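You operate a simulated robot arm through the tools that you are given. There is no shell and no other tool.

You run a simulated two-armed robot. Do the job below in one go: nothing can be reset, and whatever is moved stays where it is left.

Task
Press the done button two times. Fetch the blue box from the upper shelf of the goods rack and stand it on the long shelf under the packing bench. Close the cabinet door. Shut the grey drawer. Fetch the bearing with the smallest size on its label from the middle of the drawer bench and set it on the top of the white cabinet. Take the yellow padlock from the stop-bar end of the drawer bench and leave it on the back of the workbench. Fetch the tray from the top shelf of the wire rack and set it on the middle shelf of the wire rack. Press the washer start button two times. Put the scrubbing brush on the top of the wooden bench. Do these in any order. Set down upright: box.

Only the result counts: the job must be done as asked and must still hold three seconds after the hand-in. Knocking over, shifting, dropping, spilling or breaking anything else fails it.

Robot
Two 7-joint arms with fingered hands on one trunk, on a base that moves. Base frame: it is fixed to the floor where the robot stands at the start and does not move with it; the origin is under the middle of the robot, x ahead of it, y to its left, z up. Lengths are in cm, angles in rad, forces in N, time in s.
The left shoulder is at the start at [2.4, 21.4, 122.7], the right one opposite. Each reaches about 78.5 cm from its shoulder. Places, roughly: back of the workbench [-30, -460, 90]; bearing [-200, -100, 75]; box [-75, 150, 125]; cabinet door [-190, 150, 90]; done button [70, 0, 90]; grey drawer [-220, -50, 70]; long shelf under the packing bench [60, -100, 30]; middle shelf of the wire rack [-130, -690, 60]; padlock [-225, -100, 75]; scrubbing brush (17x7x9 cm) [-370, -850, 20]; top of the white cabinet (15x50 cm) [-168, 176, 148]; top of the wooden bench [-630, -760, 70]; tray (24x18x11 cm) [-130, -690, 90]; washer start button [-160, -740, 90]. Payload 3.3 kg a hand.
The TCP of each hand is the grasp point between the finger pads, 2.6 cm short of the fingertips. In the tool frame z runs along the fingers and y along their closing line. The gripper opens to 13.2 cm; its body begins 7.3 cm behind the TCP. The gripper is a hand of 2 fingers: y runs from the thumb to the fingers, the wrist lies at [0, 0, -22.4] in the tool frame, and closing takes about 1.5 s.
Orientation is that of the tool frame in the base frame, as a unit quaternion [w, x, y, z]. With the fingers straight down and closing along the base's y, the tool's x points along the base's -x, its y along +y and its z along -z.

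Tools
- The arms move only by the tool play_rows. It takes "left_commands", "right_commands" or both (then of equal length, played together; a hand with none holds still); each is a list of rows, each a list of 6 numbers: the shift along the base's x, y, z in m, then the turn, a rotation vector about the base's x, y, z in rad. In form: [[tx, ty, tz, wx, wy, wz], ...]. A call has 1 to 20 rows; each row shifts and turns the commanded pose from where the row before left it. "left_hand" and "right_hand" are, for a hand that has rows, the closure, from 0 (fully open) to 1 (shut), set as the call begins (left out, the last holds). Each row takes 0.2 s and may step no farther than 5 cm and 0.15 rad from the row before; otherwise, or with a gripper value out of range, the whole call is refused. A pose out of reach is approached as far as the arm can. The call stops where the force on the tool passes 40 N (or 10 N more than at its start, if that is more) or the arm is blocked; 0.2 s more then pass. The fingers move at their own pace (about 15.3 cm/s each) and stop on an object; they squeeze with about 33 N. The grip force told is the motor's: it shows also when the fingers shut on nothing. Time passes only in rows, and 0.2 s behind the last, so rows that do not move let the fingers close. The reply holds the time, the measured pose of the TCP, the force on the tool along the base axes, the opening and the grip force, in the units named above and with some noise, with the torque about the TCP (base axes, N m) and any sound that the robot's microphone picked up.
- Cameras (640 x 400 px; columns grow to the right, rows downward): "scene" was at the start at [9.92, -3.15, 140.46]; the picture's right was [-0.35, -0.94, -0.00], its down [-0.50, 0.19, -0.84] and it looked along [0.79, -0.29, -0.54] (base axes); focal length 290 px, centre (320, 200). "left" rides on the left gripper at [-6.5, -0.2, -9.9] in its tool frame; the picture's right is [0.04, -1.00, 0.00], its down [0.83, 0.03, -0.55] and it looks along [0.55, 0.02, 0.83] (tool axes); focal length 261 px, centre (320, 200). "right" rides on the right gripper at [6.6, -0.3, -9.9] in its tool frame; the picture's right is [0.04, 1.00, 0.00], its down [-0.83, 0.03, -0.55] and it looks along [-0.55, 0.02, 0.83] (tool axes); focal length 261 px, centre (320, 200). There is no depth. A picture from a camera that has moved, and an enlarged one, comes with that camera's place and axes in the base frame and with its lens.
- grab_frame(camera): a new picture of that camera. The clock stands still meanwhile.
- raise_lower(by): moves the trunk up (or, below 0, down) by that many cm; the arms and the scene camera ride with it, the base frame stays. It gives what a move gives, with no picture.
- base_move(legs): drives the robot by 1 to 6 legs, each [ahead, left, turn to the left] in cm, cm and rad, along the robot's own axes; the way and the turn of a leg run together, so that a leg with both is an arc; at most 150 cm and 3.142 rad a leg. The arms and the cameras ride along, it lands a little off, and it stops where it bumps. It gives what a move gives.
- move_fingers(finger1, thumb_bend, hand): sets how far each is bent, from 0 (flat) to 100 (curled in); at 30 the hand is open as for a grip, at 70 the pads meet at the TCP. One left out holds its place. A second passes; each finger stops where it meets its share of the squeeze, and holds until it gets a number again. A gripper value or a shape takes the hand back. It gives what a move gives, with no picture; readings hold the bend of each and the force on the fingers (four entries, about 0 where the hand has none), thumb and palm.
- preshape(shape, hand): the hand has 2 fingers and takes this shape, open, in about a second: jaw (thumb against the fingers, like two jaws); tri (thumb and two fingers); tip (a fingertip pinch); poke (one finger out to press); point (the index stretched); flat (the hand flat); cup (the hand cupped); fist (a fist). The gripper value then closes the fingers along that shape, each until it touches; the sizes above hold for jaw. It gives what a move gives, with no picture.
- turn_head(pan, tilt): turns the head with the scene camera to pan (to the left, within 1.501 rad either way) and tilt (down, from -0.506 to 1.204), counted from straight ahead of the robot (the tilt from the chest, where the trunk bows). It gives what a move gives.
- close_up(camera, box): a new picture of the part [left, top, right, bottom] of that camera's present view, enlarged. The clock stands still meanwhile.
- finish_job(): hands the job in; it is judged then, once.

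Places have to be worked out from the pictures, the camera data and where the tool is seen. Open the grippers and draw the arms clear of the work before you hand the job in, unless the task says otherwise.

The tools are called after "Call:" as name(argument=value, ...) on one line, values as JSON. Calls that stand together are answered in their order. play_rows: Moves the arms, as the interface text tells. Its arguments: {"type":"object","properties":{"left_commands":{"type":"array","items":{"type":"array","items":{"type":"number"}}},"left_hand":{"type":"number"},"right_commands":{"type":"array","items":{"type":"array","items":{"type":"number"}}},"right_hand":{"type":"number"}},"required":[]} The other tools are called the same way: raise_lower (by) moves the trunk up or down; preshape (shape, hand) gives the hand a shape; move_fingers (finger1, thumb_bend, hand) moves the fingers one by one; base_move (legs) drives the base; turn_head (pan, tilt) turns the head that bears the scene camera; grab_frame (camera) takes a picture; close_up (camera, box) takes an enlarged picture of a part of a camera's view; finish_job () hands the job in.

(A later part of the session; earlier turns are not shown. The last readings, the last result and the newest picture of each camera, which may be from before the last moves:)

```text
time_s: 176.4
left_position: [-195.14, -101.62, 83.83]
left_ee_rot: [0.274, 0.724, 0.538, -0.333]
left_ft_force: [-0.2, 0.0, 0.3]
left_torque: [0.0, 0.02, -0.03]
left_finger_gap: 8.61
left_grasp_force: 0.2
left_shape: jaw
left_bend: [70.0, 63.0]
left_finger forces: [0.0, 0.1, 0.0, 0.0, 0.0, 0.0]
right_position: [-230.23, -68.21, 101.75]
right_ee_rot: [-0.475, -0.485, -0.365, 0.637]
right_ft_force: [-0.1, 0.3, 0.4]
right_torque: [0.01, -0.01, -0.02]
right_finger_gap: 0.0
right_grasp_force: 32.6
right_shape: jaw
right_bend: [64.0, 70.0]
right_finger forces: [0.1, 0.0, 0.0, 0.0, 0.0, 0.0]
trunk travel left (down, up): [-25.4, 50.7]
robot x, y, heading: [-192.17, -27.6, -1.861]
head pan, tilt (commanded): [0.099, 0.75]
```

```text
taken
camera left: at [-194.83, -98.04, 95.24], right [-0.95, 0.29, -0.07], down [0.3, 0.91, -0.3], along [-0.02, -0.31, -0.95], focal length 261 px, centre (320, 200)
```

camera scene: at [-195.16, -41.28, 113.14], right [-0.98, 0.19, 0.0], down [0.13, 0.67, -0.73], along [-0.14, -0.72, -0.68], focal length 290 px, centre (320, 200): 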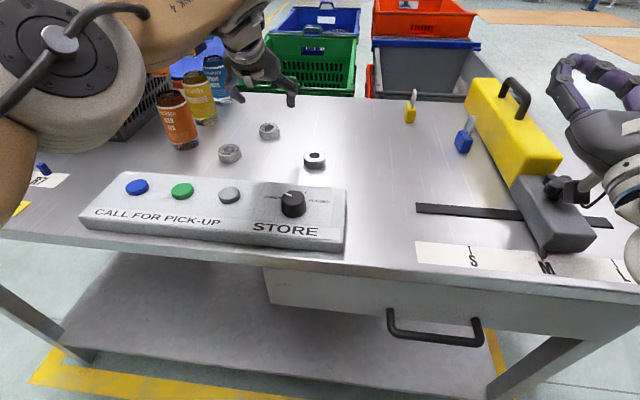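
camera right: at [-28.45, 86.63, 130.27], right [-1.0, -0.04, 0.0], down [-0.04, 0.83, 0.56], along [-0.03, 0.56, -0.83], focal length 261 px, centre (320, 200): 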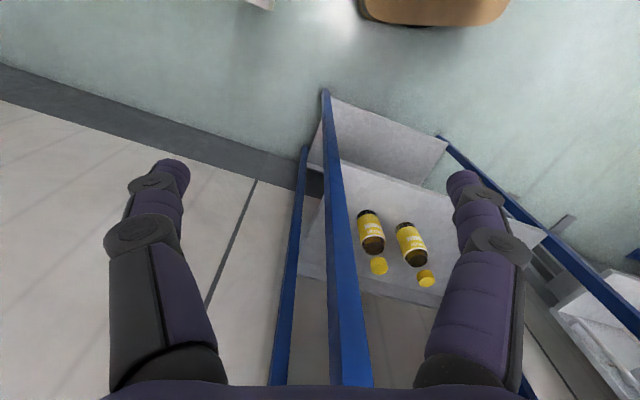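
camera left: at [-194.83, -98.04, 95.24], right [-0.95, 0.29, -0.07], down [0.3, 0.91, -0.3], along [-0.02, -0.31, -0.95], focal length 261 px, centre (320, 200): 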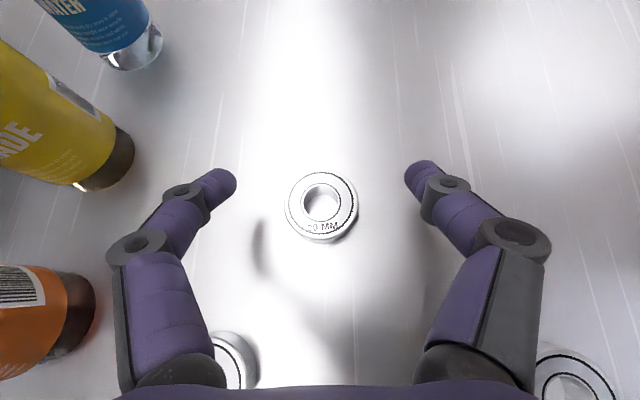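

Well centred. I lower onto the ring and close gently.

Call:
play_rows(left_commands=[[0.001, -0.003, -0.02, 0, 0, 0], [0, 0, -0.015, 0, 0, 0], [0, 0, -0.008, 0, 0, 0]])

Call:
play_rows(left_commands=[[0, 0, 0, 0, 0, 0], [0, 0, 0, 0, 0, 0], [0, 0, 0, 0, 0, 0], [0, 0, 0, 0, 0, 0], [0, 0, 0, 0, 0, 0], [0, 0, 0, 0, 0, 0]], left_hand=1)

Call:
grab_frame(camera="left")

```text
time_s: 177.2
left_position: [-195.0, -101.81, 80.26]
left_ee_rot: [0.276, 0.721, 0.54, -0.335]
left_ft_force: [0.0, 0.0, 15.2]
left_torque: [0.02, 0.84, 0.04]
left_finger_gap: 8.57
left_grasp_force: 0.0
left_shape: jaw
left_bend: [70.0, 63.0]
left_finger forces: [0.1, 0.0, 0.1, 0.1, 14.4, 0.1]
right_position: [-230.21, -68.03, 101.88]
right_ee_rot: [-0.475, -0.484, -0.364, 0.638]
right_ft_force: [0.6, 0.0, -0.5]
right_torque: [0.03, -0.01, 0.0]
right_finger_gap: 0.02
right_grasp_force: 33.0
right_shape: jaw
right_bend: [64.0, 70.0]
right_finger forces: [0.0, 0.0, 0.0, 0.0, 0.0, 0.0]
trunk travel left (down, up): [-25.4, 50.7]
robot x, y, heading: [-191.51, -27.79, -1.862]
head pan, tilt (commanded): [0.099, 0.75]
```

```text
time_s: 178.6
left_position: [-195.3, -101.57, 80.21]
left_ee_rot: [0.275, 0.723, 0.538, -0.336]
left_ft_force: [-8.7, 1.4, 24.3]
left_torque: [-0.02, 1.51, -0.12]
left_finger_gap: 4.38
left_grasp_force: 33.7
left_shape: jaw
left_bend: [75.0, 70.0]
left_finger forces: [25.3, 0.0, 0.1, 0.0, 50.1, 0.0]
right_position: [-230.34, -67.91, 101.82]
right_ee_rot: [-0.476, -0.485, -0.363, 0.638]
right_ft_force: [0.0, 0.0, -0.1]
right_torque: [-0.02, 0.02, 0.01]
right_finger_gap: 0.0
right_grasp_force: 33.3
right_shape: jaw
right_bend: [64.0, 70.0]
right_finger forces: [0.0, 0.0, 0.1, 0.1, 0.0, 0.1]
trunk travel left (down, up): [-25.4, 50.7]
robot x, y, heading: [-191.86, -27.2, -1.864]
head pan, tilt (commanded): [0.099, 0.75]
```

```text
taken
camera left: at [-194.86, -98.06, 91.43], right [-0.95, 0.29, -0.07], down [0.3, 0.9, -0.3], along [-0.03, -0.31, -0.95], focal length 261 px, centre (320, 200)
```

left: 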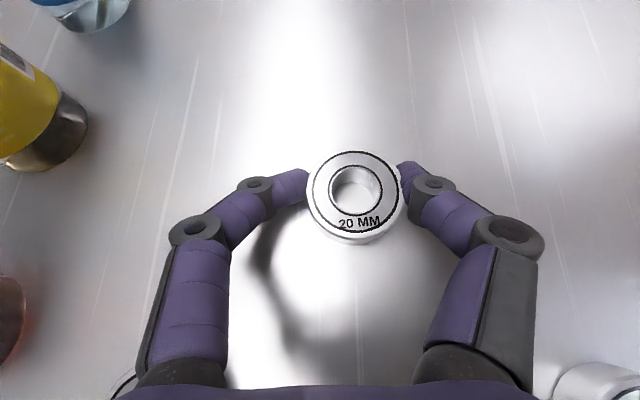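

The ring is gripped (gap 4.4 cm). I lift it.

Call:
play_rows(left_commands=[[0, 0, 0.01, 0, 0, 0], [0, 0, 0.03, 0, 0, 0], [0, 0.005, 0.04, 0, 0, 0], [0, 0.01, 0.04, 0, 0, 0]])

Call:
grab_frame(camera="left")

Call:
grab_frame(camera="scene")

```text
time_s: 179.6
left_position: [-194.8, -100.12, 91.55]
left_ee_rot: [0.274, 0.724, 0.539, -0.331]
left_ft_force: [-0.3, 0.7, -1.2]
left_torque: [0.03, -0.02, -0.03]
left_finger_gap: 4.19
left_grasp_force: 33.0
left_shape: jaw
left_bend: [74.0, 70.0]
left_finger forces: [31.5, 0.0, 0.0, 0.1, 30.9, 0.1]
right_position: [-230.26, -68.19, 101.64]
right_ee_rot: [-0.474, -0.485, -0.364, 0.638]
right_ft_force: [0.2, -0.1, -1.0]
right_torque: [-0.04, -0.02, 0.03]
right_finger_gap: 0.0
right_grasp_force: 32.8
right_shape: jaw
right_bend: [64.0, 70.0]
right_finger forces: [0.1, 0.1, 0.0, 0.1, 0.0, 0.0]
trunk travel left (down, up): [-25.4, 50.7]
robot x, y, heading: [-192.07, -28.0, -1.866]
head pan, tilt (commanded): [0.099, 0.75]
```

```text
taken
camera left: at [-194.58, -96.64, 102.87], right [-0.95, 0.29, -0.07], down [0.3, 0.91, -0.3], along [-0.02, -0.3, -0.95], focal length 261 px, centre (320, 200)
```

left: 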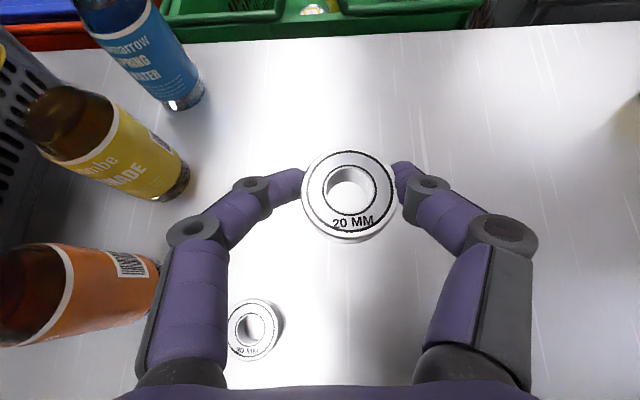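

```text
taken
camera scene: at [-195.17, -41.26, 113.14], right [-0.98, 0.19, 0.0], down [0.13, 0.67, -0.73], along [-0.14, -0.72, -0.68], focal length 290 px, centre (320, 200)
```

scene: 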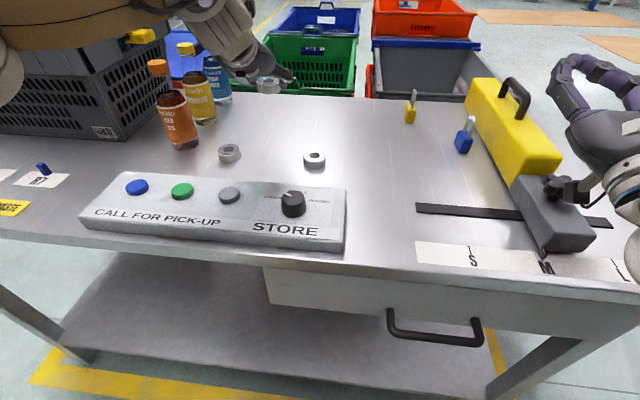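

The 20 MM bearing is securely lifted. I raise the trunk, then back away from the bench.

Call:
raise_lower(by=25)

Call:
base_move(legs=[[-55, 0, 0]])

Call:
play_rows(left_commands=[[0.0115, 0.0383, 0.01, 0, 0, 0], [0.0115, 0.0383, 0.01, 0, 0, 0], [0.0115, 0.0383, 0.01, 0, 0, 0], [0.0115, 0.0383, 0.01, 0, 0, 0]])

Call:
grab_frame(camera="left")

```text
time_s: 182.2
left_position: [-194.83, -100.22, 116.55]
left_ee_rot: [0.273, 0.724, 0.539, -0.332]
left_ft_force: [-0.3, -0.9, 0.0]
left_torque: [-0.01, -0.02, -0.01]
left_finger_gap: 4.15
left_grasp_force: 33.0
left_shape: jaw
left_bend: [74.0, 70.0]
left_finger forces: [31.3, 0.0, 0.0, 0.0, 30.9, 0.0]
right_position: [-230.34, -68.31, 126.43]
right_ee_rot: [-0.475, -0.485, -0.363, 0.638]
right_ft_force: [0.3, 0.4, -0.1]
right_torque: [0.02, 0.01, 0.0]
right_finger_gap: 0.0
right_grasp_force: 33.0
right_shape: jaw
right_bend: [64.0, 70.0]
right_finger forces: [0.0, 0.1, 0.1, 0.0, 0.0, 0.1]
trunk travel left (down, up): [-50.4, 25.7]
robot x, y, heading: [-191.69, -28.06, -1.861]
head pan, tilt (commanded): [0.099, 0.75]
```

```text
time_s: 185.3
left_position: [-179.12, -48.27, 116.63]
left_ee_rot: [0.275, 0.723, 0.54, -0.332]
left_ft_force: [-0.4, -1.0, -1.5]
left_torque: [0.04, -0.03, -0.05]
left_finger_gap: 4.2
left_grasp_force: 32.8
left_shape: jaw
left_bend: [74.0, 70.0]
left_finger forces: [31.3, 0.0, 0.0, 0.0, 30.8, 0.0]
right_position: [-214.58, -16.49, 126.44]
right_ee_rot: [-0.476, -0.484, -0.365, 0.637]
right_ft_force: [0.3, -0.2, 0.3]
right_torque: [-0.03, 0.0, 0.01]
right_finger_gap: 0.0
right_grasp_force: 32.8
right_shape: jaw
right_bend: [64.0, 70.0]
right_finger forces: [0.0, 0.0, 0.1, 0.0, 0.1, 0.0]
trunk travel left (down, up): [-50.4, 25.7]
robot x, y, heading: [-176.56, 24.05, -1.861]
head pan, tilt (commanded): [0.099, 0.75]
```

```text
time_s: 186.3
left_position: [-174.51, -32.89, 120.46]
left_ee_rot: [0.275, 0.723, 0.54, -0.332]
left_ft_force: [0.0, 0.0, -1.3]
left_torque: [0.0, 0.0, 0.03]
left_finger_gap: 4.15
left_grasp_force: 33.4
left_shape: jaw
left_bend: [74.0, 70.0]
left_finger forces: [31.3, 0.0, 0.1, 0.0, 30.9, 0.0]
right_position: [-214.65, -16.35, 126.47]
right_ee_rot: [-0.476, -0.485, -0.365, 0.637]
right_ft_force: [0.1, 0.2, 0.5]
right_torque: [-0.02, 0.0, 0.0]
right_finger_gap: 0.0
right_grasp_force: 32.8
right_shape: jaw
right_bend: [64.0, 70.0]
right_finger forces: [0.0, 0.0, 0.0, 0.0, 0.1, 0.0]
trunk travel left (down, up): [-50.4, 25.7]
robot x, y, heading: [-176.56, 23.97, -1.863]
head pan, tilt (commanded): [0.099, 0.75]
```

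```text
taken
camera left: at [-174.3, -29.37, 131.83], right [-0.95, 0.29, -0.07], down [0.3, 0.91, -0.3], along [-0.02, -0.31, -0.95], focal length 261 px, centre (320, 200)
```

left: 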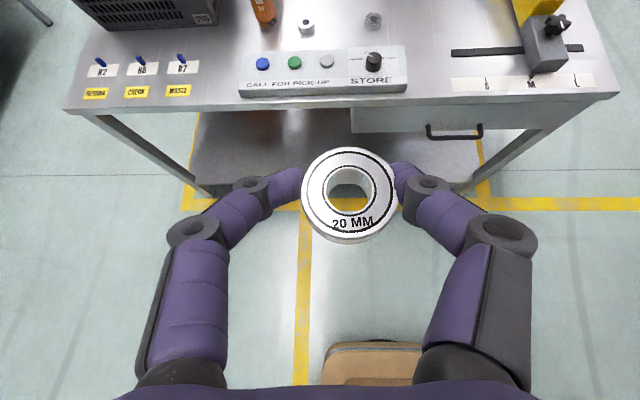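

I turn around to face the cabinet and raise the trunk to see its top.

Call:
base_move(legs=[[0, 0, 3.09], [15, 0, 0]])

Call:
raise_lower(by=25.5)

Call:
turn_head(pan=0.0, tilt=0.3)

Call:
grab_frame(camera="scene")

```text
time_s: 194.8
left_position: [-168.68, 95.09, 120.4]
left_ee_rot: [0.341, -0.514, 0.742, 0.262]
left_ft_force: [-0.3, 0.8, -0.7]
left_torque: [0.03, 0.03, -0.02]
left_finger_gap: 4.1
left_grasp_force: 32.4
left_shape: jaw
left_bend: [74.0, 70.0]
left_finger forces: [30.2, 0.0, 0.1, 0.1, 30.1, 0.0]
right_position: [-129.99, 75.87, 126.26]
right_ee_rot: [0.653, -0.348, 0.498, 0.452]
right_ft_force: [0.4, 0.6, -0.2]
right_torque: [0.01, 0.0, 0.01]
right_finger_gap: 0.01
right_grasp_force: 33.3
right_shape: jaw
right_bend: [64.0, 70.0]
right_finger forces: [0.1, 0.1, 0.0, 0.1, 0.0, 0.1]
trunk travel left (down, up): [-50.4, 25.7]
robot x, y, heading: [-171.19, 38.43, 1.207]
head pan, tilt (commanded): [0.099, 0.75]
```

```text
time_s: 197.5
left_position: [-168.81, 94.98, 146.01]
left_ee_rot: [0.341, -0.514, 0.743, 0.262]
left_ft_force: [-0.1, -0.4, -1.0]
left_torque: [-0.01, 0.02, -0.02]
left_finger_gap: 4.1
left_grasp_force: 33.6
left_shape: jaw
left_bend: [74.0, 70.0]
left_finger forces: [30.2, 0.1, 0.0, 0.0, 30.1, 0.0]
right_position: [-130.03, 75.58, 151.89]
right_ee_rot: [0.654, -0.347, 0.497, 0.453]
right_ft_force: [0.6, 0.3, -0.9]
right_torque: [-0.01, 0.05, 0.01]
right_finger_gap: 0.0
right_grasp_force: 32.7
right_shape: jaw
right_bend: [64.0, 70.0]
right_finger forces: [0.0, 0.0, 0.0, 0.0, 0.0, 0.0]
trunk travel left (down, up): [-75.9, 0.2]
robot x, y, heading: [-170.71, 37.84, 1.215]
head pan, tilt (commanded): [0.099, 0.75]
```

```text
time_s: 198.4
left_position: [-168.79, 94.95, 145.99]
left_ee_rot: [0.341, -0.515, 0.742, 0.262]
left_ft_force: [-0.7, -0.9, -1.8]
left_torque: [-0.03, 0.05, 0.02]
left_finger_gap: 4.14
left_grasp_force: 33.6
left_shape: jaw
left_bend: [74.0, 70.0]
left_finger forces: [30.3, 0.0, 0.0, 0.1, 30.0, 0.0]
right_position: [-130.02, 75.58, 151.89]
right_ee_rot: [0.653, -0.347, 0.497, 0.453]
right_ft_force: [0.1, -0.8, -0.2]
right_torque: [0.01, -0.02, 0.02]
right_finger_gap: 0.03
right_grasp_force: 33.2
right_shape: jaw
right_bend: [64.0, 70.0]
right_finger forces: [0.1, 0.0, 0.0, 0.0, 0.1, 0.0]
trunk travel left (down, up): [-75.9, 0.2]
robot x, y, heading: [-171.01, 38.01, 1.212]
head pan, tilt (commanded): [0.0, 0.3]
```

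```text
taken
camera scene: at [-167.43, 47.66, 167.92], right [0.94, -0.35, 0.0], down [-0.1, -0.28, -0.95], along [0.34, 0.89, -0.3], focal length 290 px, centre (320, 200)
```

scene: 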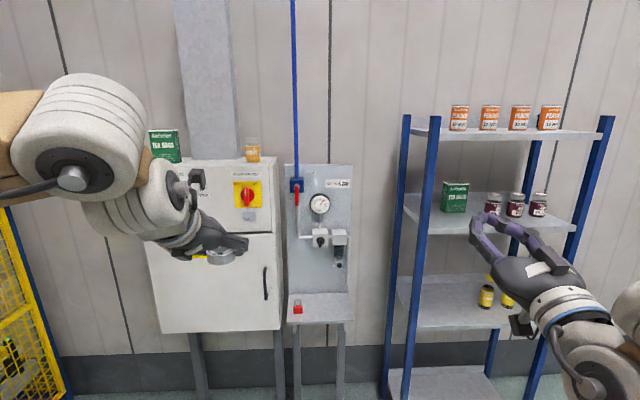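

I zoom onto the cabinet top to find a free spot.

Call:
close_up(camera="scene", box=[130, 100, 290, 200])

```text
4.00 times, centred on (210, 150) of scene
camera zoom: at [-167.43, 47.66, 167.92], right [0.94, -0.35, 0.0], down [-0.1, -0.28, -0.95], along [0.34, 0.89, -0.3], focal length 1162 px, centre (760, 400)
```

zoom: 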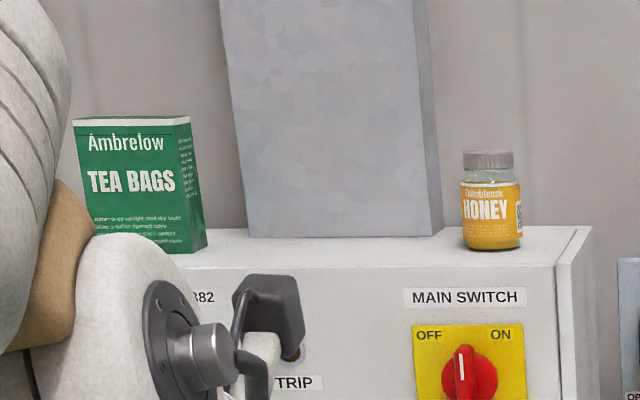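

There is a free strip in front of the duct, between the tea box and the honey jar, near [-166,174]. I raise and extend the hand, then drive closer.

Call:
play_rows(left_commands=[[0.0105, 0.028, 0.028, 0, 0, 0], [0.0105, 0.028, 0.028, 0, 0, 0], [0.0105, 0.028, 0.028, 0, 0, 0], [0.0105, 0.028, 0.028, 0, 0, 0]])

Call:
base_move(legs=[[0, 24, 0], [45, 0, 0]])

Call:
turn_head(pan=0.0, tilt=0.45)

Call:
grab_frame(camera="scene")

Call:
grab_frame(camera="left")

```text
time_s: 199.4
left_position: [-163.66, 105.63, 157.14]
left_ee_rot: [0.344, -0.511, 0.744, 0.261]
left_ft_force: [0.3, -0.5, -0.2]
left_torque: [-0.04, 0.04, -0.01]
left_finger_gap: 4.08
left_grasp_force: 32.8
left_shape: jaw
left_bend: [74.0, 70.0]
left_finger forces: [30.6, 0.1, 0.0, 0.0, 30.2, 0.0]
right_position: [-129.46, 75.44, 151.81]
right_ee_rot: [0.653, -0.346, 0.498, 0.454]
right_ft_force: [0.5, 0.1, 0.4]
right_torque: [0.0, 0.0, 0.06]
right_finger_gap: 0.02
right_grasp_force: 33.4
right_shape: jaw
right_bend: [64.0, 70.0]
right_finger forces: [0.0, 0.1, 0.1, 0.1, 0.0, 0.1]
trunk travel left (down, up): [-75.9, 0.2]
robot x, y, heading: [-171.09, 37.77, 1.21]
head pan, tilt (commanded): [0.0, 0.3]
```

```text
time_s: 203.5
left_position: [-170.48, 157.25, 156.98]
left_ee_rot: [0.342, -0.511, 0.744, 0.262]
left_ft_force: [0.3, -0.3, -1.2]
left_torque: [-0.02, 0.02, 0.01]
left_finger_gap: 4.08
left_grasp_force: 32.9
left_shape: jaw
left_bend: [74.0, 70.0]
left_finger forces: [30.5, 0.0, 0.0, 0.0, 30.3, 0.0]
right_position: [-136.14, 126.45, 151.86]
right_ee_rot: [0.656, -0.344, 0.499, 0.45]
right_ft_force: [-0.5, 0.3, -0.5]
right_torque: [-0.03, -0.01, 0.01]
right_finger_gap: 0.0
right_grasp_force: 33.3
right_shape: jaw
right_bend: [64.0, 70.0]
right_finger forces: [0.0, 0.0, 0.0, 0.0, 0.0, 0.0]
trunk travel left (down, up): [-75.9, 0.2]
robot x, y, heading: [-177.46, 89.31, 1.207]
head pan, tilt (commanded): [0.0, 0.3]
```

```text
time_s: 204.2
left_position: [-170.56, 157.25, 157.1]
left_ee_rot: [0.342, -0.511, 0.744, 0.262]
left_ft_force: [-0.7, -0.3, -0.8]
left_torque: [-0.01, -0.01, 0.01]
left_finger_gap: 4.09
left_grasp_force: 32.8
left_shape: jaw
left_bend: [74.0, 70.0]
left_finger forces: [30.5, 0.1, 0.1, 0.0, 30.4, 0.0]
right_position: [-136.22, 126.49, 152.02]
right_ee_rot: [0.655, -0.346, 0.498, 0.45]
right_ft_force: [0.0, -0.1, 0.6]
right_torque: [0.01, 0.0, 0.03]
right_finger_gap: 0.0
right_grasp_force: 32.5
right_shape: jaw
right_bend: [64.0, 70.0]
right_finger forces: [0.0, 0.0, 0.0, 0.0, 0.0, 0.0]
trunk travel left (down, up): [-75.9, 0.2]
robot x, y, heading: [-177.38, 89.44, 1.198]
head pan, tilt (commanded): [0.0, 0.45]
```

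```text
taken
camera scene: at [-173.9, 98.69, 166.54], right [0.93, -0.36, 0.0], down [-0.16, -0.41, -0.9], along [0.33, 0.84, -0.44], focal length 290 px, centre (320, 200)
```

scene: 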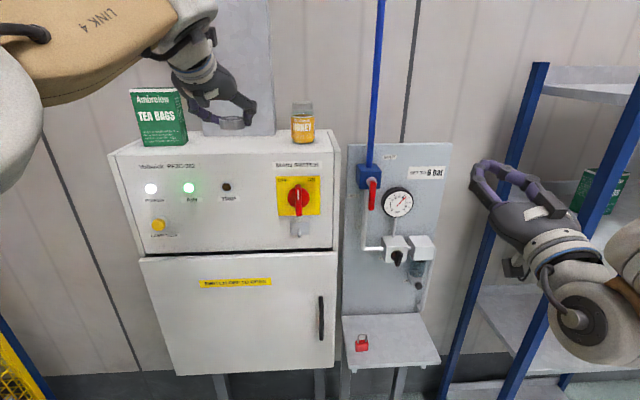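

```text
taken
camera left: at [-171.13, 153.51, 168.34], right [0.93, -0.36, -0.07], down [-0.37, -0.88, -0.3], along [0.05, 0.3, -0.95], focal length 261 px, centre (320, 200)
```

left: 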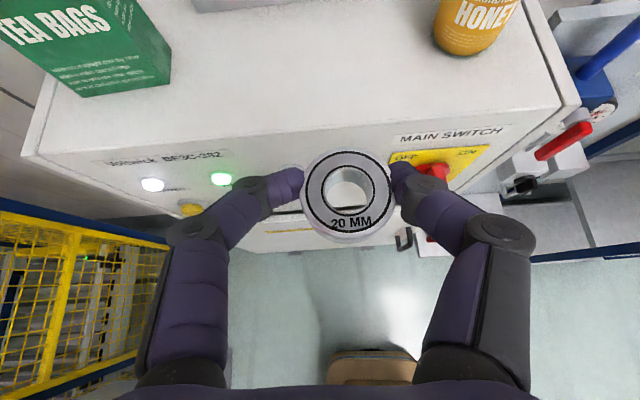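

The left camera shows the cabinet top well. I drive the ring over the middle of the free strip.

Call:
base_move(legs=[[15.5, 4.5, 0]])

Call:
grab_frame(camera="left")

Call:
grab_frame(camera="scene")

```text
time_s: 205.6
left_position: [-169.21, 173.34, 157.15]
left_ee_rot: [0.343, -0.511, 0.744, 0.262]
left_ft_force: [-0.7, 0.2, -1.8]
left_torque: [0.02, 0.01, 0.0]
left_finger_gap: 4.08
left_grasp_force: 32.9
left_shape: jaw
left_bend: [74.0, 70.0]
left_finger forces: [30.4, 0.1, 0.0, 0.1, 30.3, 0.1]
right_position: [-134.91, 142.51, 151.84]
right_ee_rot: [0.655, -0.346, 0.499, 0.45]
right_ft_force: [-0.6, 1.0, -0.5]
right_torque: [-0.02, 0.02, -0.01]
right_finger_gap: 0.01
right_grasp_force: 33.2
right_shape: jaw
right_bend: [64.0, 70.0]
right_finger forces: [0.0, 0.1, 0.0, 0.1, 0.0, 0.0]
trunk travel left (down, up): [-75.9, 0.2]
robot x, y, heading: [-176.01, 105.1, 1.203]
head pan, tilt (commanded): [0.0, 0.45]
```

```text
taken
camera left: at [-169.69, 169.51, 168.39], right [0.93, -0.37, -0.07], down [-0.37, -0.88, -0.3], along [0.05, 0.3, -0.95], focal length 261 px, centre (320, 200)
```

left: 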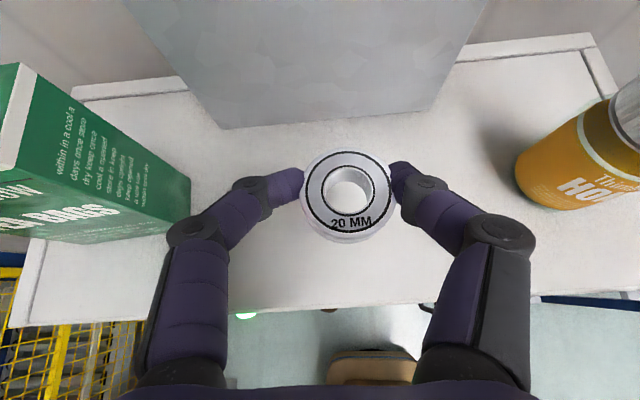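

```text
taken
camera scene: at [-172.49, 114.72, 166.54], right [0.93, -0.36, 0.0], down [-0.16, -0.41, -0.9], along [0.33, 0.84, -0.44], focal length 290 px, centre (320, 200)
```

scene: 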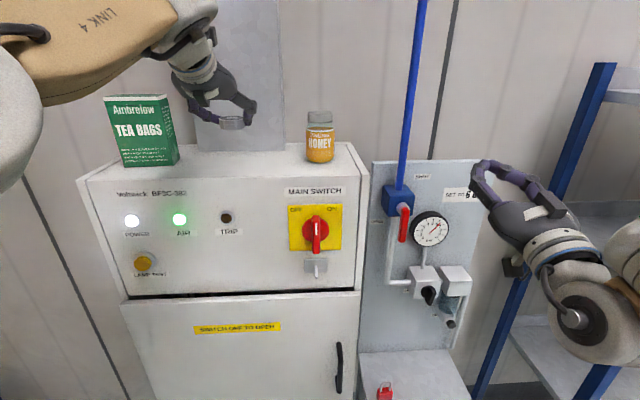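

The ring is over the free middle of the cabinet top. I lower it until contact.

Call:
play_rows(left_commands=[[0, 0, -0.02, 0, 0, 0], [0, 0, -0.02, 0, 0, 0], [0, 0, -0.012, 0, 0, 0], [0, 0, -0.005, 0, 0, 0]])

Call:
grab_frame(camera="left")

```text
time_s: 206.6
left_position: [-169.27, 173.26, 151.27]
left_ee_rot: [0.343, -0.511, 0.744, 0.261]
left_ft_force: [0.3, 0.5, -1.4]
left_torque: [0.01, -0.01, 0.03]
left_finger_gap: 4.09
left_grasp_force: 33.2
left_shape: jaw
left_bend: [74.0, 70.0]
left_finger forces: [30.4, 0.0, 0.1, 0.0, 30.1, 0.0]
right_position: [-134.83, 142.5, 151.89]
right_ee_rot: [0.656, -0.345, 0.499, 0.45]
right_ft_force: [-0.5, 0.7, -0.5]
right_torque: [-0.01, 0.04, 0.01]
right_finger_gap: 0.0
right_grasp_force: 33.7
right_shape: jaw
right_bend: [64.0, 70.0]
right_finger forces: [0.0, 0.1, 0.0, 0.0, 0.0, 0.1]
trunk travel left (down, up): [-75.9, 0.2]
robot x, y, heading: [-175.94, 105.26, 1.197]
head pan, tilt (commanded): [0.0, 0.45]
```

```text
taken
camera left: at [-169.82, 169.5, 162.69], right [0.93, -0.36, -0.07], down [-0.37, -0.88, -0.3], along [0.05, 0.3, -0.95], focal length 261 px, centre (320, 200)
```

left: 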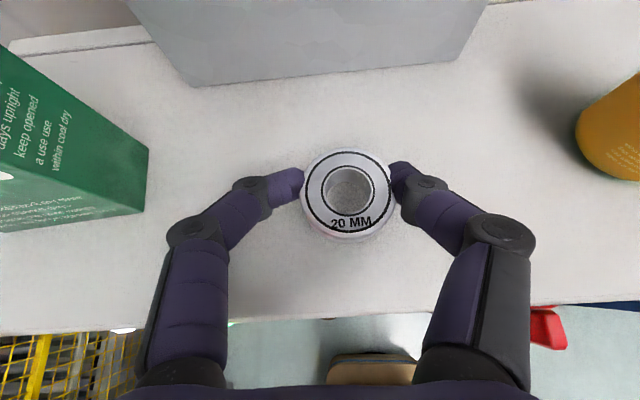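

Call:
play_rows(left_commands=[[0, 0, -0.005, 0, 0, 0], [0, 0, -0.004, 0, 0, 0]])

```text
time_s: 207.2
left_position: [-169.17, 173.28, 150.35]
left_ee_rot: [0.343, -0.51, 0.744, 0.26]
left_ft_force: [-0.2, -0.7, -0.8]
left_torque: [-0.02, 0.02, 0.03]
left_finger_gap: 4.11
left_grasp_force: 33.3
left_shape: jaw
left_bend: [74.0, 70.0]
left_finger forces: [30.4, 0.1, 0.1, 0.0, 30.1, 0.1]
right_position: [-134.83, 142.54, 151.93]
right_ee_rot: [0.655, -0.345, 0.5, 0.449]
right_ft_force: [0.0, -0.5, -0.4]
right_torque: [0.01, -0.04, -0.03]
right_finger_gap: 0.01
right_grasp_force: 32.4
right_shape: jaw
right_bend: [64.0, 70.0]
right_finger forces: [0.0, 0.0, 0.0, 0.0, 0.1, 0.0]
trunk travel left (down, up): [-75.9, 0.2]
robot x, y, heading: [-176.47, 105.0, 1.202]
head pan, tilt (commanded): [0.0, 0.45]
```

Not yet touching; I continue in small steps.

Call:
play_rows(left_commands=[[0, 0, -0.004, 0, 0, 0], [0, 0, -0.003, 0, 0, 0]])

Call:
grab_frame(camera="left")

```text
time_s: 207.8
left_position: [-168.96, 173.32, 149.67]
left_ee_rot: [0.342, -0.511, 0.744, 0.261]
left_ft_force: [-0.2, -0.3, -1.0]
left_torque: [0.0, 0.01, 0.0]
left_finger_gap: 4.09
left_grasp_force: 33.6
left_shape: jaw
left_bend: [74.0, 70.0]
left_finger forces: [30.4, 0.1, 0.0, 0.0, 30.1, 0.1]
right_position: [-134.84, 142.61, 151.81]
right_ee_rot: [0.655, -0.345, 0.499, 0.45]
right_ft_force: [-0.2, 0.5, -0.3]
right_torque: [0.03, -0.01, 0.0]
right_finger_gap: 0.01
right_grasp_force: 33.1
right_shape: jaw
right_bend: [64.0, 70.0]
right_finger forces: [0.0, 0.0, 0.1, 0.0, 0.0, 0.0]
trunk travel left (down, up): [-75.9, 0.2]
robot x, y, heading: [-176.17, 105.03, 1.2]
head pan, tilt (commanded): [0.0, 0.45]
```

```text
taken
camera left: at [-169.66, 169.57, 161.1], right [0.93, -0.37, -0.07], down [-0.37, -0.88, -0.3], along [0.05, 0.3, -0.95], focal length 261 px, centre (320, 200)
```

left: 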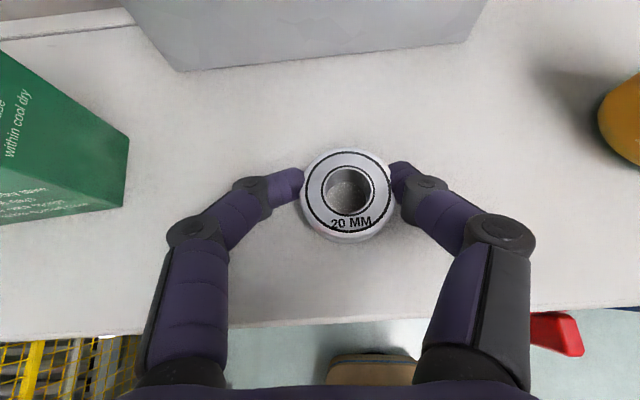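

Call:
play_rows(left_commands=[[0, 0, -0.004, 0, 0, 0], [0, 0, -0.004, 0, 0, 0], [0, 0, -0.003, 0, 0, 0]])

```text
time_s: 208.6
left_position: [-169.07, 173.18, 149.14]
left_ee_rot: [0.346, -0.511, 0.741, 0.264]
left_ft_force: [1.8, 3.6, 19.0]
left_torque: [0.05, -0.68, 0.1]
left_finger_gap: 4.1
left_grasp_force: 33.0
left_shape: jaw
left_bend: [74.0, 70.0]
left_finger forces: [31.5, 0.0, 0.1, 0.0, 36.1, 0.1]
right_position: [-134.68, 142.36, 151.97]
right_ee_rot: [0.655, -0.346, 0.498, 0.451]
right_ft_force: [0.7, -0.1, -0.8]
right_torque: [0.0, 0.0, 0.0]
right_finger_gap: 0.0
right_grasp_force: 33.0
right_shape: jaw
right_bend: [64.0, 70.0]
right_finger forces: [0.1, 0.0, 0.0, 0.1, 0.1, 0.1]
trunk travel left (down, up): [-75.9, 0.2]
robot x, y, heading: [-176.12, 105.41, 1.201]
head pan, tilt (commanded): [0.0, 0.45]
```

Contact with the top. I relieve the force slightly and open the fingers.

Call:
play_rows(left_commands=[[0, 0, 0.003, 0, 0, 0]])

Call:
play_rows(left_commands=[[0, 0, 0, 0, 0, 0], [0, 0, 0, 0, 0, 0], [0, 0, 0, 0, 0, 0], [0, 0, 0, 0, 0, 0], [0, 0, 0, 0, 0, 0]], left_hand=0.4)

Call:
grab_frame(camera="left")

```text
time_s: 209.0
left_position: [-169.05, 173.15, 149.26]
left_ee_rot: [0.343, -0.511, 0.743, 0.261]
left_ft_force: [2.5, 5.3, 17.9]
left_torque: [0.1, -0.67, 0.21]
left_finger_gap: 4.06
left_grasp_force: 33.0
left_shape: jaw
left_bend: [74.0, 70.0]
left_finger forces: [32.0, 0.0, 0.0, 0.0, 37.6, 0.1]
right_position: [-134.7, 142.43, 151.96]
right_ee_rot: [0.655, -0.346, 0.499, 0.45]
right_ft_force: [0.1, 0.7, 0.9]
right_torque: [0.02, -0.02, 0.02]
right_finger_gap: 0.0
right_grasp_force: 33.3
right_shape: jaw
right_bend: [64.0, 70.0]
right_finger forces: [0.1, 0.0, 0.0, 0.0, 0.0, 0.1]
trunk travel left (down, up): [-75.9, 0.2]
robot x, y, heading: [-176.2, 105.26, 1.202]
head pan, tilt (commanded): [0.0, 0.45]
```

```text
time_s: 210.2
left_position: [-169.28, 173.14, 149.09]
left_ee_rot: [0.343, -0.512, 0.743, 0.263]
left_ft_force: [-3.0, 4.7, 19.5]
left_torque: [0.18, -0.85, 0.26]
left_finger_gap: 7.27
left_grasp_force: 0.0
left_shape: jaw
left_bend: [71.0, 73.0]
left_finger forces: [0.0, 0.1, 0.1, 0.0, 19.6, 0.0]
right_position: [-134.93, 142.39, 152.07]
right_ee_rot: [0.656, -0.345, 0.498, 0.45]
right_ft_force: [-0.1, -0.3, 0.1]
right_torque: [-0.01, -0.02, -0.02]
right_finger_gap: 0.0
right_grasp_force: 33.4
right_shape: jaw
right_bend: [64.0, 70.0]
right_finger forces: [0.0, 0.1, 0.0, 0.0, 0.1, 0.1]
trunk travel left (down, up): [-75.9, 0.2]
robot x, y, heading: [-175.97, 105.05, 1.202]
head pan, tilt (commanded): [0.0, 0.45]
```

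```text
taken
camera left: at [-169.85, 169.39, 160.48], right [0.93, -0.36, -0.07], down [-0.37, -0.88, -0.3], along [0.05, 0.3, -0.95], focal length 261 px, centre (320, 200)
```

left: 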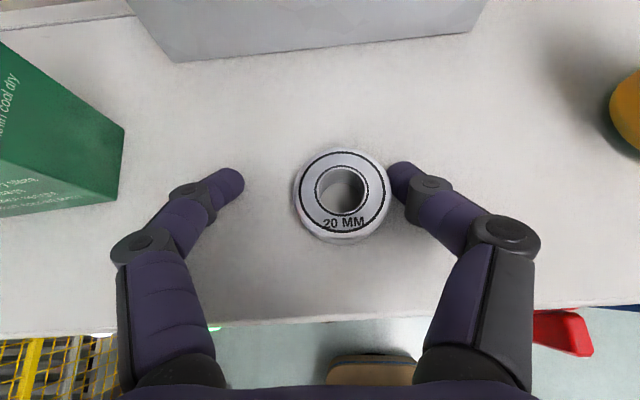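

The ring lies flat on the cabinet top. I lift slightly, open wider, then rise clear.

Call:
play_rows(left_commands=[[0, 0, 0.006, 0, 0, 0], [0.004, -0.0015, 0.0, 0, 0, 0], [0, 0, 0, 0, 0, 0], [0, 0, 0, 0, 0, 0]], left_hand=0.1)

Call:
play_rows(left_commands=[[0, 0, 0.015, 0, 0, 0], [0, 0, 0.03, 0, 0, 0], [0, 0, 0.03, 0, 0, 0], [0, 0, 0.03, 0, 0, 0]])

Call:
grab_frame(camera="left")

```text
time_s: 211.2
left_position: [-168.6, 173.11, 149.57]
left_ee_rot: [0.342, -0.511, 0.744, 0.261]
left_ft_force: [0.5, -0.2, -0.1]
left_torque: [-0.04, 0.0, -0.01]
left_finger_gap: 11.88
left_grasp_force: 0.1
left_shape: jaw
left_bend: [48.0, 30.0]
left_finger forces: [0.0, 0.0, 0.0, 0.1, 0.1, 0.0]
right_position: [-134.75, 142.57, 151.96]
right_ee_rot: [0.655, -0.345, 0.499, 0.45]
right_ft_force: [-0.7, -0.5, -0.6]
right_torque: [0.03, 0.0, 0.0]
right_finger_gap: 0.02
right_grasp_force: 32.8
right_shape: jaw
right_bend: [64.0, 70.0]
right_finger forces: [0.0, 0.0, 0.0, 0.1, 0.1, 0.0]
trunk travel left (down, up): [-75.9, 0.2]
robot x, y, heading: [-176.27, 105.01, 1.199]
head pan, tilt (commanded): [0.0, 0.45]
```

```text
time_s: 212.2
left_position: [-168.42, 172.0, 158.63]
left_ee_rot: [0.343, -0.51, 0.744, 0.26]
left_ft_force: [0.0, 0.6, 0.5]
left_torque: [0.02, 0.01, 0.0]
left_finger_gap: 11.86
left_grasp_force: 0.1
left_shape: jaw
left_bend: [48.0, 30.0]
left_finger forces: [0.0, 0.1, 0.0, 0.0, 0.1, 0.0]
left hand out of reach, approached as far as the arm can: row 4
right_position: [-134.76, 142.51, 152.08]
right_ee_rot: [0.655, -0.346, 0.499, 0.45]
right_ft_force: [-0.4, -0.8, -0.7]
right_torque: [0.02, 0.0, 0.01]
right_finger_gap: 0.0
right_grasp_force: 33.3
right_shape: jaw
right_bend: [64.0, 70.0]
right_finger forces: [0.1, 0.0, 0.0, 0.1, 0.0, 0.0]
trunk travel left (down, up): [-75.9, 0.2]
robot x, y, heading: [-175.99, 105.29, 1.196]
head pan, tilt (commanded): [0.0, 0.45]
```

```text
taken
camera left: at [-169.03, 168.36, 169.87], right [0.93, -0.37, -0.07], down [-0.37, -0.88, -0.3], along [0.05, 0.3, -0.95], focal length 261 px, centre (320, 200)
```

left: 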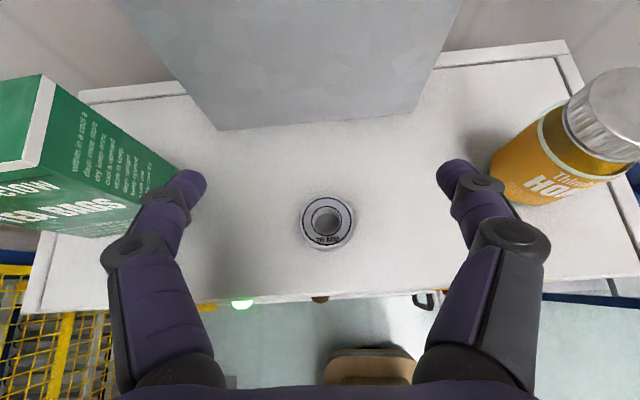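

The bearing is placed. I back off from the cabinet and go around to the stop-bar (right) end of the drawer bench for the yellow padlock.

Call:
base_move(legs=[[-45, 0, 0], [0, 0, -1.52]])

Call:
turn_head(pan=-1.3, tilt=0.5)

Call:
grab_frame(camera="scene")

```text
time_s: 218.8
left_position: [-125.68, 56.4, 158.46]
left_ee_rot: [0.428, 0.153, 0.889, -0.052]
left_ft_force: [-0.1, -0.3, 0.6]
left_torque: [-0.01, 0.0, -0.01]
left_finger_gap: 11.86
left_grasp_force: 0.0
left_shape: jaw
left_bend: [48.0, 30.0]
left_finger forces: [0.1, 0.1, 0.0, 0.1, 0.1, 0.0]
right_position: [-154.48, 22.02, 151.85]
right_ee_rot: [0.783, 0.101, 0.599, -0.135]
right_ft_force: [0.2, -0.4, -0.7]
right_torque: [0.0, -0.01, -0.02]
right_finger_gap: 0.0
right_grasp_force: 32.7
right_shape: jaw
right_bend: [64.0, 70.0]
right_finger forces: [0.0, 0.0, 0.0, 0.1, 0.1, 0.0]
trunk travel left (down, up): [-75.9, 0.2]
robot x, y, heading: [-192.66, 62.4, -0.346]
head pan, tilt (commanded): [0.0, 0.45]
```

```text
time_s: 220.2
left_position: [-125.8, 56.38, 158.52]
left_ee_rot: [0.428, 0.153, 0.889, -0.052]
left_ft_force: [-0.1, -1.1, -0.1]
left_torque: [-0.04, 0.01, 0.02]
left_finger_gap: 11.86
left_grasp_force: 0.2
left_shape: jaw
left_bend: [48.0, 30.0]
left_finger forces: [0.0, 0.0, 0.0, 0.0, 0.0, 0.0]
right_position: [-154.48, 22.0, 152.06]
right_ee_rot: [0.783, 0.1, 0.598, -0.135]
right_ft_force: [-0.7, 0.7, -0.8]
right_torque: [0.01, -0.01, -0.04]
right_finger_gap: 0.0
right_grasp_force: 33.2
right_shape: jaw
right_bend: [64.0, 70.0]
right_finger forces: [0.1, 0.0, 0.0, 0.0, 0.0, 0.1]
trunk travel left (down, up): [-75.9, 0.2]
robot x, y, heading: [-192.86, 62.34, -0.35]
head pan, tilt (commanded): [-1.3, 0.499]
```

```text
taken
camera scene: at [-192.56, 52.91, 166.09], right [-1.0, 0.07, 0.0], down [0.03, 0.48, -0.88], along [-0.06, -0.88, -0.48], focal length 290 px, centre (320, 200)
```

scene: 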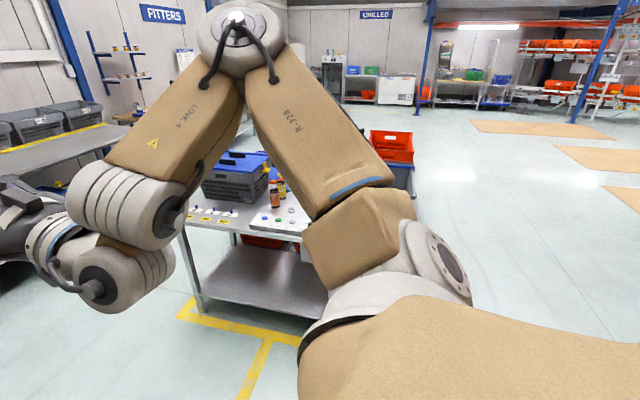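

The floor right of the bench looks clear. I drive around in two legs.

Call:
base_move(legs=[[-49, -89, 0], [-8, -100, 0]])

Call:
turn_head(pan=0.0, tilt=0.6)

Call:
grab_frame(camera="scene")

```text
time_s: 230.2
left_position: [-245.18, -100.76, 158.37]
left_ee_rot: [0.428, 0.16, 0.888, -0.056]
left_ft_force: [-0.2, 0.3, 0.5]
left_torque: [-0.01, 0.04, -0.01]
left_finger_gap: 11.87
left_grasp_force: 0.0
left_shape: jaw
left_bend: [48.0, 30.0]
left_finger forces: [0.1, 0.1, 0.0, 0.1, 0.0, 0.1]
right_position: [-274.5, -134.73, 151.91]
right_ee_rot: [0.783, 0.105, 0.598, -0.14]
right_ft_force: [0.1, 0.1, -0.3]
right_torque: [-0.02, -0.02, -0.02]
right_finger_gap: 0.0
right_grasp_force: 32.9
right_shape: jaw
right_bend: [64.0, 70.0]
right_finger forces: [0.0, 0.1, 0.0, 0.0, 0.1, 0.1]
trunk travel left (down, up): [-75.9, 0.2]
robot x, y, heading: [-312.36, -93.93, -0.362]
head pan, tilt (commanded): [-1.3, 0.499]
```

```text
time_s: 231.7
left_position: [-245.08, -100.67, 158.59]
left_ee_rot: [0.428, 0.16, 0.888, -0.055]
left_ft_force: [0.1, 0.1, -1.0]
left_torque: [0.01, 0.03, 0.0]
left_finger_gap: 11.86
left_grasp_force: 0.1
left_shape: jaw
left_bend: [48.0, 30.0]
left_finger forces: [0.0, 0.1, 0.1, 0.0, 0.0, 0.1]
right_position: [-274.42, -134.58, 151.9]
right_ee_rot: [0.782, 0.106, 0.597, -0.141]
right_ft_force: [-0.4, -0.4, -1.2]
right_torque: [0.0, -0.04, 0.02]
right_finger_gap: 0.02
right_grasp_force: 33.0
right_shape: jaw
right_bend: [64.0, 70.0]
right_finger forces: [0.1, 0.1, 0.0, 0.0, 0.0, 0.0]
trunk travel left (down, up): [-75.9, 0.2]
robot x, y, heading: [-311.98, -93.65, -0.359]
head pan, tilt (commanded): [0.0, 0.6]
```

```text
taken
camera scene: at [-302.91, -97.22, 165.18], right [-0.35, -0.94, 0.0], down [-0.53, 0.2, -0.82], along [0.77, -0.29, -0.57], focal length 290 px, centre (320, 200)
```

scene: 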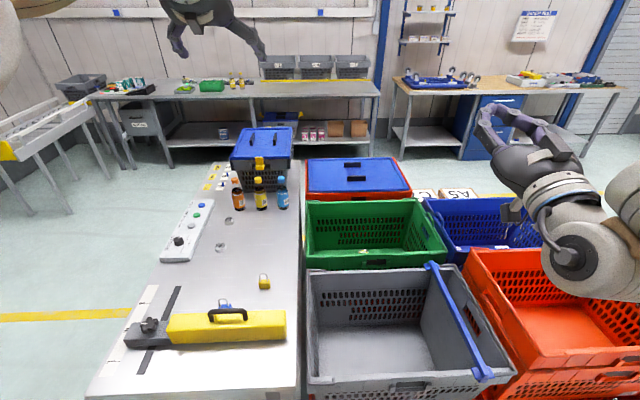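

From here the yellow padlock is at about [-230,-103,80]. I lower the trunk in two steps, keeping both hands above the bench and crates.

Call:
raise_lower(by=-40)

Call:
close_up(camera="scene", box=[100, 200, 320, 400])

```text
time_s: 235.5
left_position: [-245.2, -100.74, 118.61]
left_ee_rot: [0.428, 0.16, 0.888, -0.056]
left_ft_force: [0.4, 0.6, -0.2]
left_torque: [0.01, -0.01, -0.03]
left_finger_gap: 11.86
left_grasp_force: 0.0
left_shape: jaw
left_bend: [48.0, 30.0]
left_finger forces: [0.0, 0.0, 0.0, 0.0, 0.1, 0.0]
right_position: [-274.44, -134.62, 112.01]
right_ee_rot: [0.782, 0.104, 0.598, -0.14]
right_ft_force: [-0.3, 0.7, -1.5]
right_torque: [0.02, -0.01, 0.02]
right_finger_gap: 0.0
right_grasp_force: 32.8
right_shape: jaw
right_bend: [64.0, 70.0]
right_finger forces: [0.0, 0.1, 0.0, 0.1, 0.1, 0.1]
trunk travel left (down, up): [-35.9, 40.2]
robot x, y, heading: [-312.36, -93.73, -0.36]
head pan, tilt (commanded): [0.0, 0.6]
```

```text
2.00 times, centred on (210, 300) of scene
camera zoom: at [-300.8, -98.01, 125.08], right [-0.35, -0.94, 0.0], down [-0.53, 0.2, -0.82], along [0.77, -0.29, -0.57], focal length 581 px, centre (540, 0)
```

zoom: 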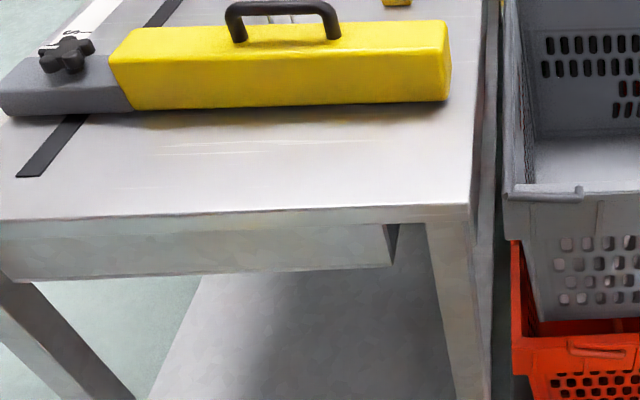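

From this side the arm would pass over the stop-bar's handle, so I go back to the bench front, where the corridor to the padlock is free.

Call:
base_move(legs=[[0, 0, -1.537], [-85, 0, 0], [-25, 62, 0]])

Call:
turn_head(pan=0.0, tilt=0.7)

Call:
grab_frame(camera="scene")

```text
time_s: 247.2
left_position: [-220.65, -79.32, 118.53]
left_ee_rot: [0.267, 0.735, 0.523, -0.338]
left_ft_force: [0.1, 0.1, -0.1]
left_torque: [0.0, -0.01, -0.02]
left_finger_gap: 11.88
left_grasp_force: 0.1
left_shape: jaw
left_bend: [48.0, 30.0]
left_finger forces: [0.0, 0.0, 0.0, 0.1, 0.0, 0.0]
right_position: [-255.23, -50.87, 111.92]
right_ee_rot: [-0.461, -0.493, -0.354, 0.647]
right_ft_force: [0.6, -0.8, 0.0]
right_torque: [0.0, -0.02, -0.03]
right_finger_gap: 0.0
right_grasp_force: 33.2
right_shape: jaw
right_bend: [64.0, 70.0]
right_finger forces: [0.1, 0.0, 0.1, 0.0, 0.1, 0.0]
trunk travel left (down, up): [-35.9, 40.2]
robot x, y, heading: [-215.04, -11.85, -1.912]
head pan, tilt (commanded): [0.0, 0.6]
```

```text
time_s: 247.8
left_position: [-220.6, -79.34, 118.55]
left_ee_rot: [0.267, 0.735, 0.523, -0.339]
left_ft_force: [0.3, 0.5, -0.4]
left_torque: [-0.02, 0.01, -0.03]
left_finger_gap: 11.85
left_grasp_force: 0.0
left_shape: jaw
left_bend: [48.0, 30.0]
left_finger forces: [0.0, 0.1, 0.0, 0.0, 0.1, 0.1]
right_position: [-255.29, -50.81, 111.99]
right_ee_rot: [-0.461, -0.493, -0.353, 0.648]
right_ft_force: [0.1, -0.8, 0.3]
right_torque: [0.0, -0.01, 0.01]
right_finger_gap: 0.01
right_grasp_force: 33.1
right_shape: jaw
right_bend: [64.0, 70.0]
right_finger forces: [0.0, 0.0, 0.0, 0.0, 0.0, 0.1]
trunk travel left (down, up): [-35.9, 40.2]
robot x, y, heading: [-215.13, -12.08, -1.901]
head pan, tilt (commanded): [0.0, 0.7]
```

```text
taken
camera scene: at [-219.12, -23.38, 124.21], right [-0.94, 0.33, 0.0], down [0.21, 0.61, -0.77], along [-0.25, -0.72, -0.64], focal length 290 px, centre (320, 200)
```

scene: 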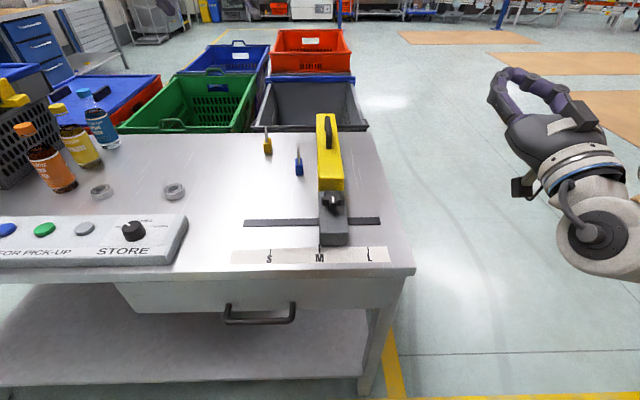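

The padlock is confirmed at [-229.5,-103]. I move the right hand up and outwards for safety, then drive closer.

Call:
play_rows(right_commands=[[-0.038, 0.013, 0.02, 0, 0, 0], [-0.038, 0.013, 0.02, 0, 0, 0], [-0.03, 0.01, 0.03, 0, 0, 0], [0, 0, 0.04, 0, 0, 0], [0, 0, 0.04, 0, 0, 0], [0, 0, 0.04, 0, 0, 0]])

Call:
base_move(legs=[[15, 0, 0]])

Call:
raise_lower(by=-25)

Call:
grab_frame(camera="scene")

Call:
grab_frame(camera="left")

```text
time_s: 249.2
left_position: [-220.68, -79.37, 118.47]
left_ee_rot: [0.266, 0.735, 0.523, -0.339]
left_ft_force: [-0.6, 0.8, -0.2]
left_torque: [0.0, 0.0, -0.01]
left_finger_gap: 11.9
left_grasp_force: 0.0
left_shape: jaw
left_bend: [48.0, 30.0]
left_finger forces: [0.0, 0.0, 0.1, 0.0, 0.0, 0.0]
right_position: [-258.99, -47.22, 120.51]
right_ee_rot: [-0.46, -0.493, -0.352, 0.649]
right_ft_force: [0.3, -0.5, 0.0]
right_torque: [-0.04, -0.04, 0.01]
right_finger_gap: 0.01
right_grasp_force: 32.9
right_shape: jaw
right_bend: [64.0, 70.0]
right_finger forces: [0.0, 0.1, 0.0, 0.0, 0.0, 0.0]
right hand out of reach, approached as far as the arm can: row 2, 3, 4, 5, 6
trunk travel left (down, up): [-35.9, 40.2]
robot x, y, heading: [-215.34, -12.42, -1.909]
head pan, tilt (commanded): [0.0, 0.7]
```

```text
time_s: 250.6
left_position: [-225.92, -94.01, 118.24]
left_ee_rot: [0.267, 0.736, 0.523, -0.338]
left_ft_force: [-1.2, 0.6, -0.1]
left_torque: [0.03, -0.01, -0.01]
left_finger_gap: 11.88
left_grasp_force: 0.1
left_shape: jaw
left_bend: [48.0, 30.0]
left_finger forces: [0.0, 0.2, 0.0, 0.0, 0.0, 0.0]
right_position: [-264.23, -61.63, 120.43]
right_ee_rot: [-0.459, -0.494, -0.351, 0.65]
right_ft_force: [0.2, -0.1, -0.5]
right_torque: [-0.01, 0.03, -0.03]
right_finger_gap: 0.0
right_grasp_force: 32.6
right_shape: jaw
right_bend: [64.0, 70.0]
right_finger forces: [0.0, 0.1, 0.0, 0.1, 0.0, 0.0]
trunk travel left (down, up): [-35.9, 40.2]
robot x, y, heading: [-220.3, -26.92, -1.904]
head pan, tilt (commanded): [0.0, 0.7]
```

```text
time_s: 253.2
left_position: [-225.76, -93.89, 93.49]
left_ee_rot: [0.268, 0.735, 0.523, -0.338]
left_ft_force: [-0.6, -0.3, -0.7]
left_torque: [0.0, 0.04, 0.01]
left_finger_gap: 11.84
left_grasp_force: 0.1
left_shape: jaw
left_bend: [48.0, 30.0]
left_finger forces: [0.0, 0.0, 0.0, 0.0, 0.1, 0.0]
right_position: [-266.15, -67.27, 85.69]
right_ee_rot: [-0.42, -0.559, -0.397, 0.595]
right_ft_force: [-0.6, 0.2, 0.0]
right_torque: [-0.03, 0.02, -0.01]
right_finger_gap: 0.0
right_grasp_force: 32.9
right_shape: jaw
right_bend: [64.0, 70.0]
right_finger forces: [0.0, 0.0, 0.0, 0.1, 0.1, 0.0]
trunk travel left (down, up): [-10.9, 65.2]
robot x, y, heading: [-220.47, -26.6, -1.911]
head pan, tilt (commanded): [0.0, 0.7]
```

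```text
taken
camera scene: at [-226.46, -44.22, 98.6], right [-0.94, 0.33, 0.0], down [0.21, 0.61, -0.76], along [-0.25, -0.72, -0.64], focal length 290 px, centre (320, 200)
```

scene: 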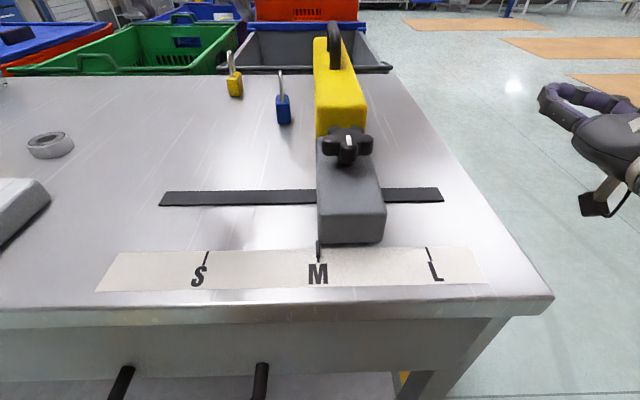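

```text
taken
camera left: at [-225.46, -90.39, 104.85], right [-0.94, 0.34, -0.07], down [0.34, 0.89, -0.3], along [-0.04, -0.3, -0.95], focal length 261 px, centre (320, 200)
```

left: 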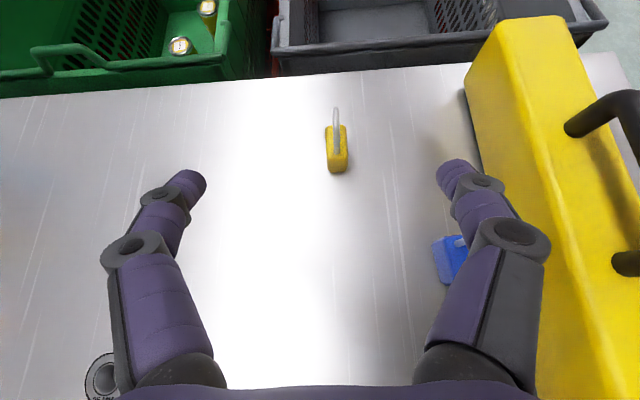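

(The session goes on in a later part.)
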